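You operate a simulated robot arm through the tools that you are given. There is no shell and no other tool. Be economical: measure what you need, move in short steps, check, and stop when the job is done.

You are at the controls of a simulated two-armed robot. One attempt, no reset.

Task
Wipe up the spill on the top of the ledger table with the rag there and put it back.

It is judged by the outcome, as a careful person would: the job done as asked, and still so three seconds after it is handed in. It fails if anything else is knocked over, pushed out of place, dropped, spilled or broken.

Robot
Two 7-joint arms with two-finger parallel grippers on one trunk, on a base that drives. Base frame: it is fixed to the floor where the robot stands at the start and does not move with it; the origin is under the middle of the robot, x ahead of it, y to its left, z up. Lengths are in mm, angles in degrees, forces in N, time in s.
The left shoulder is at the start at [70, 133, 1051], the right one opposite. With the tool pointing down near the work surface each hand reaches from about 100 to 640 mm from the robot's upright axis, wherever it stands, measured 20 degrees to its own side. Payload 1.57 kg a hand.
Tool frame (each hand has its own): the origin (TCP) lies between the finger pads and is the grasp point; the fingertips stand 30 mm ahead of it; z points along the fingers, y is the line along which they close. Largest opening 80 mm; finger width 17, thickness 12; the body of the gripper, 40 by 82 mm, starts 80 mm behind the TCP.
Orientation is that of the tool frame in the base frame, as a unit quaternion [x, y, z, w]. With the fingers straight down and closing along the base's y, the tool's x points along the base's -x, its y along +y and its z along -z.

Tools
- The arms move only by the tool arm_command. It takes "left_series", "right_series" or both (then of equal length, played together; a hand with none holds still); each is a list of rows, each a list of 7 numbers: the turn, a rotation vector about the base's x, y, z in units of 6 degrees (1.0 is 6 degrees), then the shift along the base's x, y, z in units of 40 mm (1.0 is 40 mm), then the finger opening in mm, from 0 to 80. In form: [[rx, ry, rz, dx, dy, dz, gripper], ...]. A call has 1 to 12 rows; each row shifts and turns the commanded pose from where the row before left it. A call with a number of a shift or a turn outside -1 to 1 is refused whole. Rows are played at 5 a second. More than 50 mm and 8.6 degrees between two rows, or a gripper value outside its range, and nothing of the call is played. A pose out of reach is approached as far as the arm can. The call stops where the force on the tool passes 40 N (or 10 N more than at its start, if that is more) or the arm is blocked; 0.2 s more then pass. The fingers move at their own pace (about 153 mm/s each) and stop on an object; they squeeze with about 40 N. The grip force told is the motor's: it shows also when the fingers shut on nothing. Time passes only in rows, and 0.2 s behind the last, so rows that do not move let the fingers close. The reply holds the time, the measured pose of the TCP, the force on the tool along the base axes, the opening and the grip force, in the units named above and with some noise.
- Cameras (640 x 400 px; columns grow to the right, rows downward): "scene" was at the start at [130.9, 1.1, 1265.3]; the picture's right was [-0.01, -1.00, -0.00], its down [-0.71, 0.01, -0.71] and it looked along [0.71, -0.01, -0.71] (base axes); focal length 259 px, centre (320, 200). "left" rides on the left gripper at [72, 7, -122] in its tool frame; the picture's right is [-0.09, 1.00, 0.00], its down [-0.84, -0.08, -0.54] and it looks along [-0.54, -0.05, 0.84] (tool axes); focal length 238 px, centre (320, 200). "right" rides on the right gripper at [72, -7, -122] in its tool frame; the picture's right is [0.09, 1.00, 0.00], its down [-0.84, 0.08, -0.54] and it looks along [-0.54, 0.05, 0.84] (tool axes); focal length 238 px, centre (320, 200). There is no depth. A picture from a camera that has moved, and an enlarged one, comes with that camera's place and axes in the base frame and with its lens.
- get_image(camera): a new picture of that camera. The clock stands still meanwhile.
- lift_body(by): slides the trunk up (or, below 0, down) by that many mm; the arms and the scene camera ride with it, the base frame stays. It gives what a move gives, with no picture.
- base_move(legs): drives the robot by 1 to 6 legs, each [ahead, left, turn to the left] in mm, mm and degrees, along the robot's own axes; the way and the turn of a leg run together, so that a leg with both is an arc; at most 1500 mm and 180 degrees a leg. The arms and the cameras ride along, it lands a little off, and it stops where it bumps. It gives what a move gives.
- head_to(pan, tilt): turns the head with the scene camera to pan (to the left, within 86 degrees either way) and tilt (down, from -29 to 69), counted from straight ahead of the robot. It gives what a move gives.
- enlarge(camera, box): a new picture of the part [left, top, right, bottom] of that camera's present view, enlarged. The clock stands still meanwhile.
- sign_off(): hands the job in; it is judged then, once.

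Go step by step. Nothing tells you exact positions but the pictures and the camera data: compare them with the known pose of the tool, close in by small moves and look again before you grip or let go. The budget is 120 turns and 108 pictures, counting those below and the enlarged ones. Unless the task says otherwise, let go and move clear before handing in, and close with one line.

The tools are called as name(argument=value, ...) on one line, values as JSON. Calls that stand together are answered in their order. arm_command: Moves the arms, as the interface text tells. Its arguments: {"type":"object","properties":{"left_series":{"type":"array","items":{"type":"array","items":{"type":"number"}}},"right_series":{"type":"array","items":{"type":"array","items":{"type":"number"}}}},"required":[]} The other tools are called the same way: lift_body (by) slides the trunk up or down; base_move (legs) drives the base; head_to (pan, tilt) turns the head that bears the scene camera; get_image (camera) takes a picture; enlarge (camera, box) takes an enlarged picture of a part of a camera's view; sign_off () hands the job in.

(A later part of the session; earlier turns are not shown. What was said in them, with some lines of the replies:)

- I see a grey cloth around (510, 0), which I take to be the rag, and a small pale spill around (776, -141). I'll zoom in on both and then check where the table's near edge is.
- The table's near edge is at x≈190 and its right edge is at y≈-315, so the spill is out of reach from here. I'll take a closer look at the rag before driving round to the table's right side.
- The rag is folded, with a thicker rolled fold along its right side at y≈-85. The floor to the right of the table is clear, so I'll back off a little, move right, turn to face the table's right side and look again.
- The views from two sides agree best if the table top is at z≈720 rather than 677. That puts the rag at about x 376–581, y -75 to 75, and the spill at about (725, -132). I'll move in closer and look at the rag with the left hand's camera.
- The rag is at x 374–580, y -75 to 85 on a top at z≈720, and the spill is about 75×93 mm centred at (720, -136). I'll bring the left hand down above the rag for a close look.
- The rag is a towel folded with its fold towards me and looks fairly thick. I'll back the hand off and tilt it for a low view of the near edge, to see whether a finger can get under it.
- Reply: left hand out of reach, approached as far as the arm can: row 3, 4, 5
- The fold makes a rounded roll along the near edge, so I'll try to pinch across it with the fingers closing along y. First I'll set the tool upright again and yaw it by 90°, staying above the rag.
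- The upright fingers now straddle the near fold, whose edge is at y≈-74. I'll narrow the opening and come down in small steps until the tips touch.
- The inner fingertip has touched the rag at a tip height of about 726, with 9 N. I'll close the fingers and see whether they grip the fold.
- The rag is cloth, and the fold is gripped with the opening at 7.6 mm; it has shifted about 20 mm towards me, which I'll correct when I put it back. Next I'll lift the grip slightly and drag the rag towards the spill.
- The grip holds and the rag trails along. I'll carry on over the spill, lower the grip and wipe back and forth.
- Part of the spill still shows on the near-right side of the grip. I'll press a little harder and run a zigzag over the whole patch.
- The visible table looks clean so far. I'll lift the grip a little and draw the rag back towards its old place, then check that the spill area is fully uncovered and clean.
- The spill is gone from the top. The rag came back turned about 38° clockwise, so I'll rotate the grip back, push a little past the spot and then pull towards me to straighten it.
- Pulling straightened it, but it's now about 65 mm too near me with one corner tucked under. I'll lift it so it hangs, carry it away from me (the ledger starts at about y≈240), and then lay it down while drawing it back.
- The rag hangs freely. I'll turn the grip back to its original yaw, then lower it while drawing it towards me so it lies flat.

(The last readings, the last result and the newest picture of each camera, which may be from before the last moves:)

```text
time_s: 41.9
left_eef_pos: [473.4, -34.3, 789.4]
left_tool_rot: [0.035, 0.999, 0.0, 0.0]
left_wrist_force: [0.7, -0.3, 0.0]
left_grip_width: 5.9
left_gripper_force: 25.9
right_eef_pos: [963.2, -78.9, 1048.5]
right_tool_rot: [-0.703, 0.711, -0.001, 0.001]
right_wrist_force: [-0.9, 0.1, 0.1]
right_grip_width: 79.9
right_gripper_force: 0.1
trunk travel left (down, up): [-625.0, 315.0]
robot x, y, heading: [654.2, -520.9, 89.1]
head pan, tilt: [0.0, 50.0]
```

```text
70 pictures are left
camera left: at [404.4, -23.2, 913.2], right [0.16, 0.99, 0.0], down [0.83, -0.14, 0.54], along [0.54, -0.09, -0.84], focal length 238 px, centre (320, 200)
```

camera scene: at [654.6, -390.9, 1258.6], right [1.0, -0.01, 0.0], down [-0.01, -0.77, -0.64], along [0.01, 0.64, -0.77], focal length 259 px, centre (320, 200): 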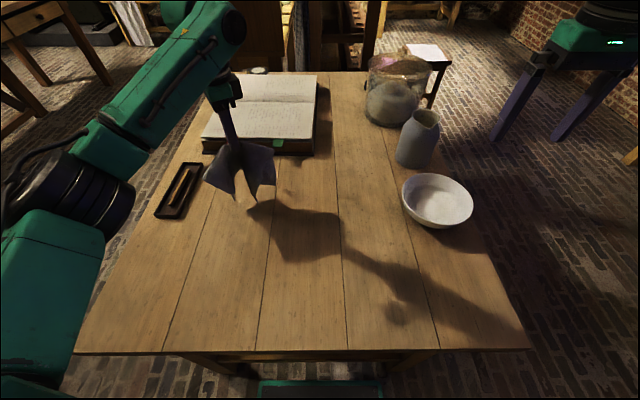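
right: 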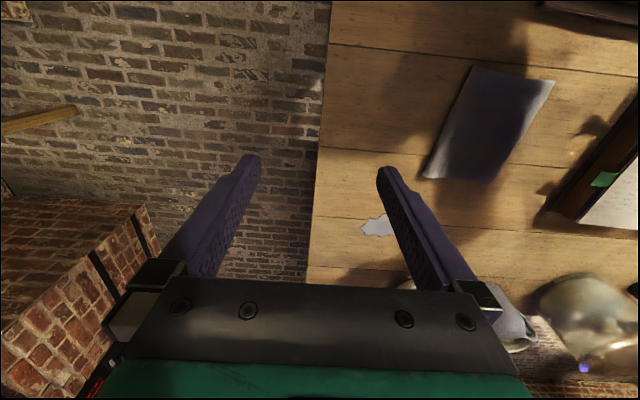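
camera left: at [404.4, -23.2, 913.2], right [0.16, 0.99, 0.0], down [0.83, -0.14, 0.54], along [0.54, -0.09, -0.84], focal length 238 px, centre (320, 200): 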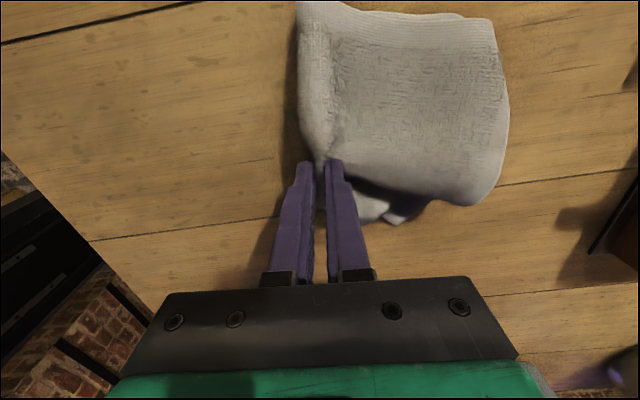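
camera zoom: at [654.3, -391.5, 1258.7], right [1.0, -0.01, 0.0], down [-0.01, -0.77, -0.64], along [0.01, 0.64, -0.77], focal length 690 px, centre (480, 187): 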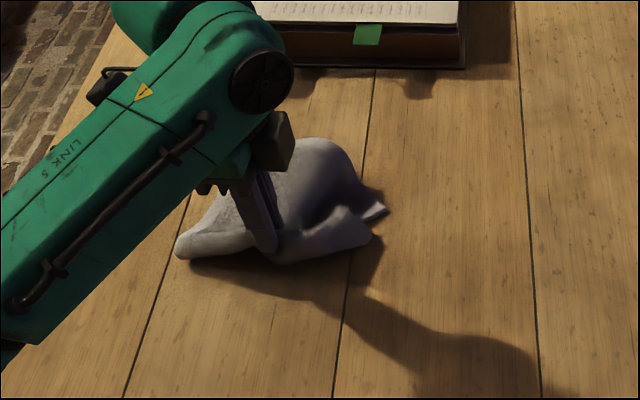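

arm_command(left_series=[[0, 0, 0, 0, -0.4, -0.2, 0], [0, 0, 0, 0, -0.4, -0.3, 0], [0, 0, 0, 0, -0.2, -0.2, 0]])

enlarge(camera="scene", box=[140, 130, 380, 280])

get_image(camera="left")

```text
time_s: 42.7
left_eef_pos: [475.9, -72.9, 761.4]
left_tool_rot: [0.036, 0.999, 0.001, 0.0]
left_wrist_force: [-1.3, 2.0, 6.3]
left_grip_width: 6.4
left_gripper_force: 26.3
right_eef_pos: [965.1, -78.5, 1048.9]
right_tool_rot: [-0.704, 0.71, 0.001, 0.0]
right_wrist_force: [1.0, 0.1, 0.4]
right_grip_width: 80.0
right_gripper_force: 0.0
trunk travel left (down, up): [-625.0, 315.0]
robot x, y, heading: [659.1, -519.5, 89.4]
head pan, tilt: [0.0, 50.0]
```

```text
2.67 times, centred on (260, 205) of scene
camera zoom: at [655.1, -391.5, 1258.8], right [1.0, -0.01, 0.0], down [-0.01, -0.77, -0.64], along [0.01, 0.64, -0.77], focal length 690 px, centre (480, 187)
```

zoom: 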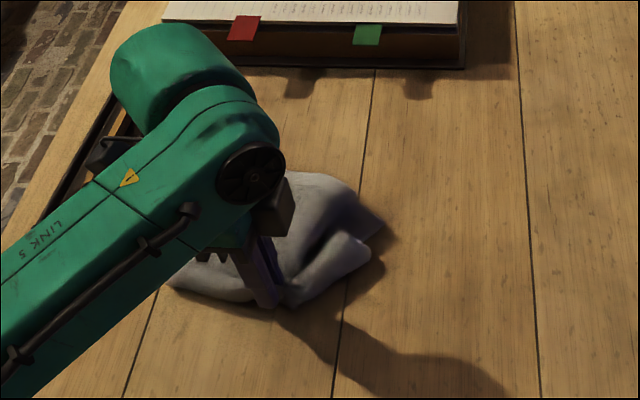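

```text
68 pictures are left
camera left: at [405.7, -62.6, 885.5], right [0.16, 0.99, 0.0], down [0.83, -0.14, 0.54], along [0.53, -0.09, -0.84], focal length 238 px, centre (320, 200)
```

left: 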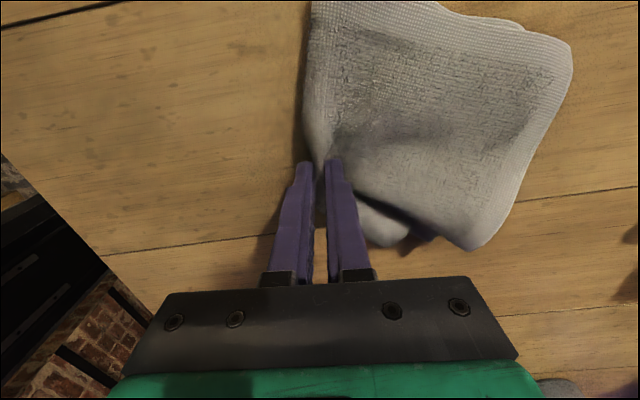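

The rag is back over its spot and lying down, so I'll open the fingers a little and rise straight up.

arm_command(left_series=[[0, 0, 0, 0, 0, 0, 18], [0, 0, 0, 0, 0, 0.2, 24], [0, 0, 0, 0, 0, 0.5, 30], [0, 0, 0, 0, 0, 0.8, 40], [0, 0, 0, 0, 0, 1, 60], [0, 0, 0, 0, 0, 1, 80], [0, 0, 0, 0, 0, 1, 80], [0, 0, 0, -1, -0.5, 1, 80], [0, 0, 0, -1, -0.5, 0.5, 80]])

get_image(camera="scene")

enlarge(camera="scene", box=[160, 150, 400, 300])

get_image(camera="left")

```text
refused: row 8 steps farther than a row can; nothing moved
```

```text
67 pictures are left
camera scene: at [655.1, -391.5, 1258.8], right [1.0, -0.01, 0.0], down [-0.01, -0.77, -0.64], along [0.01, 0.64, -0.77], focal length 259 px, centre (320, 200)
```

scene: 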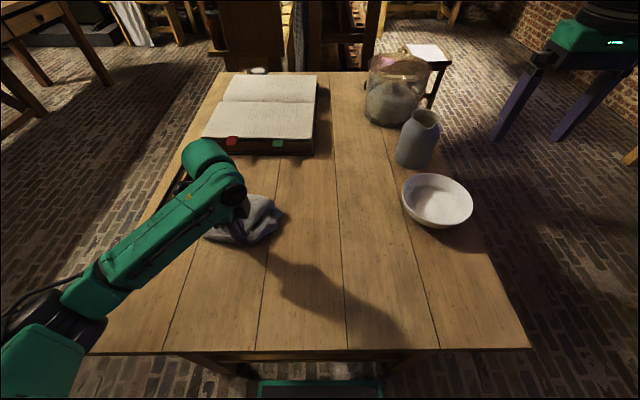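

```text
2.67 times, centred on (280, 225) of scene
camera zoom: at [655.1, -391.5, 1258.8], right [1.0, -0.01, 0.0], down [-0.01, -0.77, -0.64], along [0.01, 0.64, -0.77], focal length 690 px, centre (427, 133)
```

zoom: 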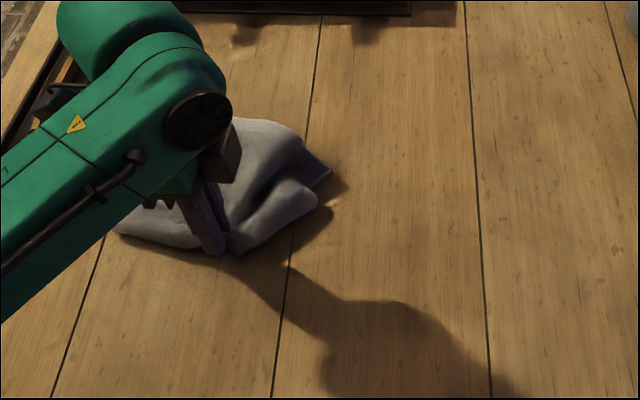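

```text
65 pictures are left
camera left: at [405.7, -62.6, 885.5], right [0.16, 0.99, 0.0], down [0.83, -0.14, 0.54], along [0.53, -0.09, -0.84], focal length 238 px, centre (320, 200)
```

left: 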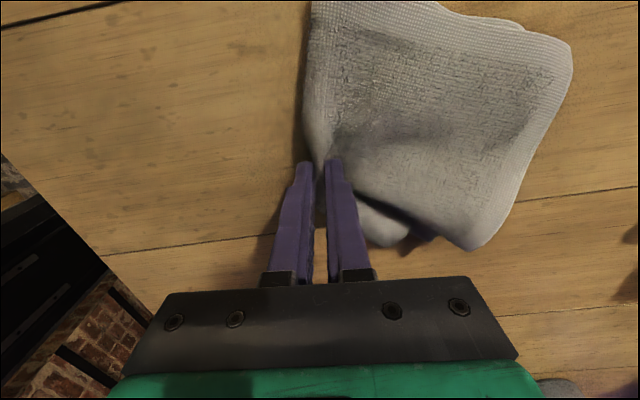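

The last call was refused because one row was too long. I'll repeat the release with shorter rows.

arm_command(left_series=[[0, 0, 0, 0, 0, 0, 18], [0, 0, 0, 0, 0, 0.2, 24], [0, 0, 0, 0, 0, 0.5, 30], [0, 0, 0, 0, 0, 0.8, 40], [0, 0, 0, 0, 0, 1, 60], [0, 0, 0, 0, 0, 1, 80], [0, 0, 0, 0, 0, 1, 80], [0, 0, 0, -0.6, -0.4, 0.6, 80], [0, 0, 0, -0.6, -0.4, 0.5, 80]])

get_image(camera="scene")

enlarge(camera="scene", box=[160, 150, 400, 300])

get_image(camera="left")

```text
time_s: 44.7
left_eef_pos: [425.7, -108.1, 983.3]
left_tool_rot: [0.036, 0.999, 0.0, 0.0]
left_wrist_force: [-0.2, 0.5, 0.1]
left_grip_width: 79.9
left_gripper_force: 0.2
right_eef_pos: [963.3, -80.5, 1050.8]
right_tool_rot: [-0.704, 0.71, 0.0, 0.001]
right_wrist_force: [-0.5, -0.3, -0.2]
right_grip_width: 79.9
right_gripper_force: 0.0
trunk travel left (down, up): [-625.0, 315.0]
robot x, y, heading: [656.3, -522.7, 89.8]
head pan, tilt: [0.0, 50.0]
```

```text
64 pictures are left
camera scene: at [654.3, -392.1, 1258.7], right [1.0, -0.01, 0.0], down [-0.01, -0.77, -0.64], along [0.01, 0.64, -0.77], focal length 259 px, centre (320, 200)
```

scene: 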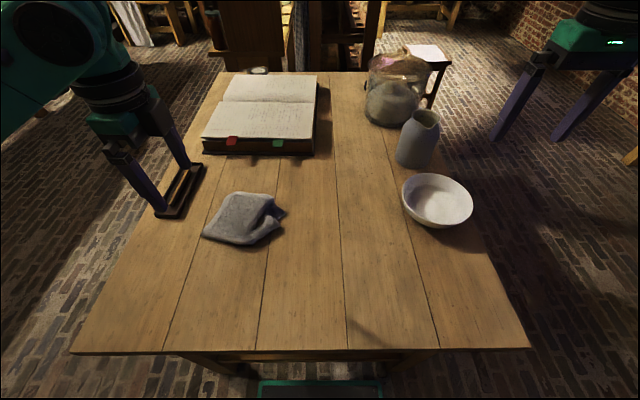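

```text
2.67 times, centred on (280, 225) of scene
camera zoom: at [654.3, -392.1, 1258.7], right [1.0, -0.01, 0.0], down [-0.01, -0.77, -0.64], along [0.01, 0.64, -0.77], focal length 690 px, centre (427, 133)
```

zoom: 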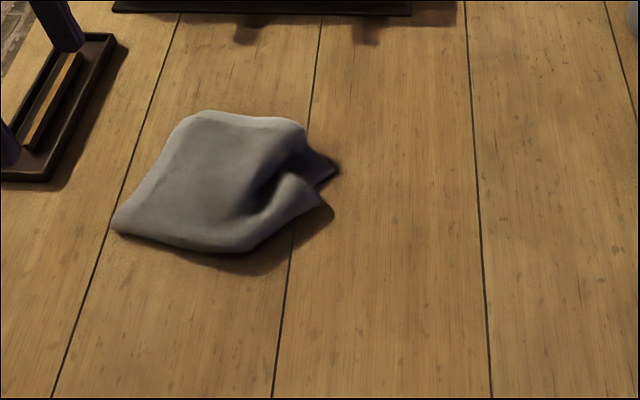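

```text
62 pictures are left
camera left: at [356.2, -97.5, 1106.4], right [0.16, 0.99, 0.0], down [0.83, -0.14, 0.54], along [0.54, -0.09, -0.84], focal length 238 px, centre (320, 200)
```

left: 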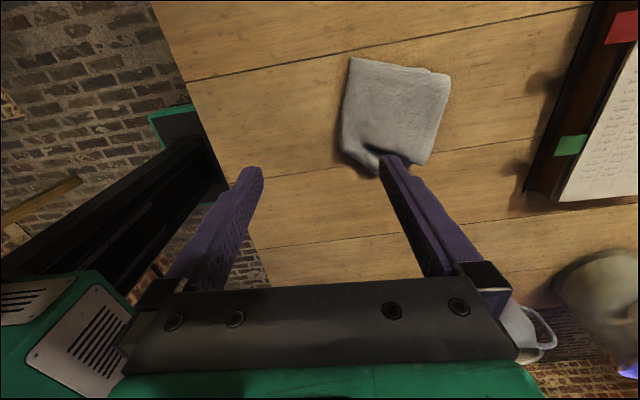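

The rag now fills almost its original outline and the hand is clear. I'll check the spill area once more.

enlarge(camera="scene", box=[280, 225, 430, 320])

```text
4.21 times, centred on (355, 272) of scene
camera zoom: at [654.3, -392.1, 1258.7], right [1.0, -0.01, 0.0], down [-0.01, -0.77, -0.64], along [0.01, 0.64, -0.77], focal length 1089 px, centre (173, -105)
```

zoom: 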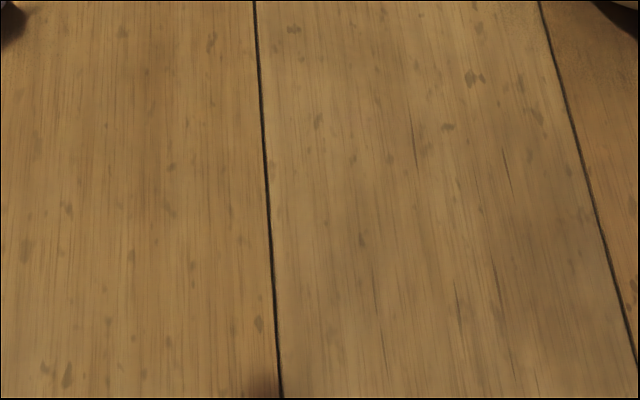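

The table top is clean, the rag is back in its place and nothing else has been disturbed, so I'm handing in.

sign_off()

```text
The job is handed in.
```

I wiped up the spill and put the rag back where it was on the ledger table; its right-hand side is slightly rumpled, and nothing else was moved.
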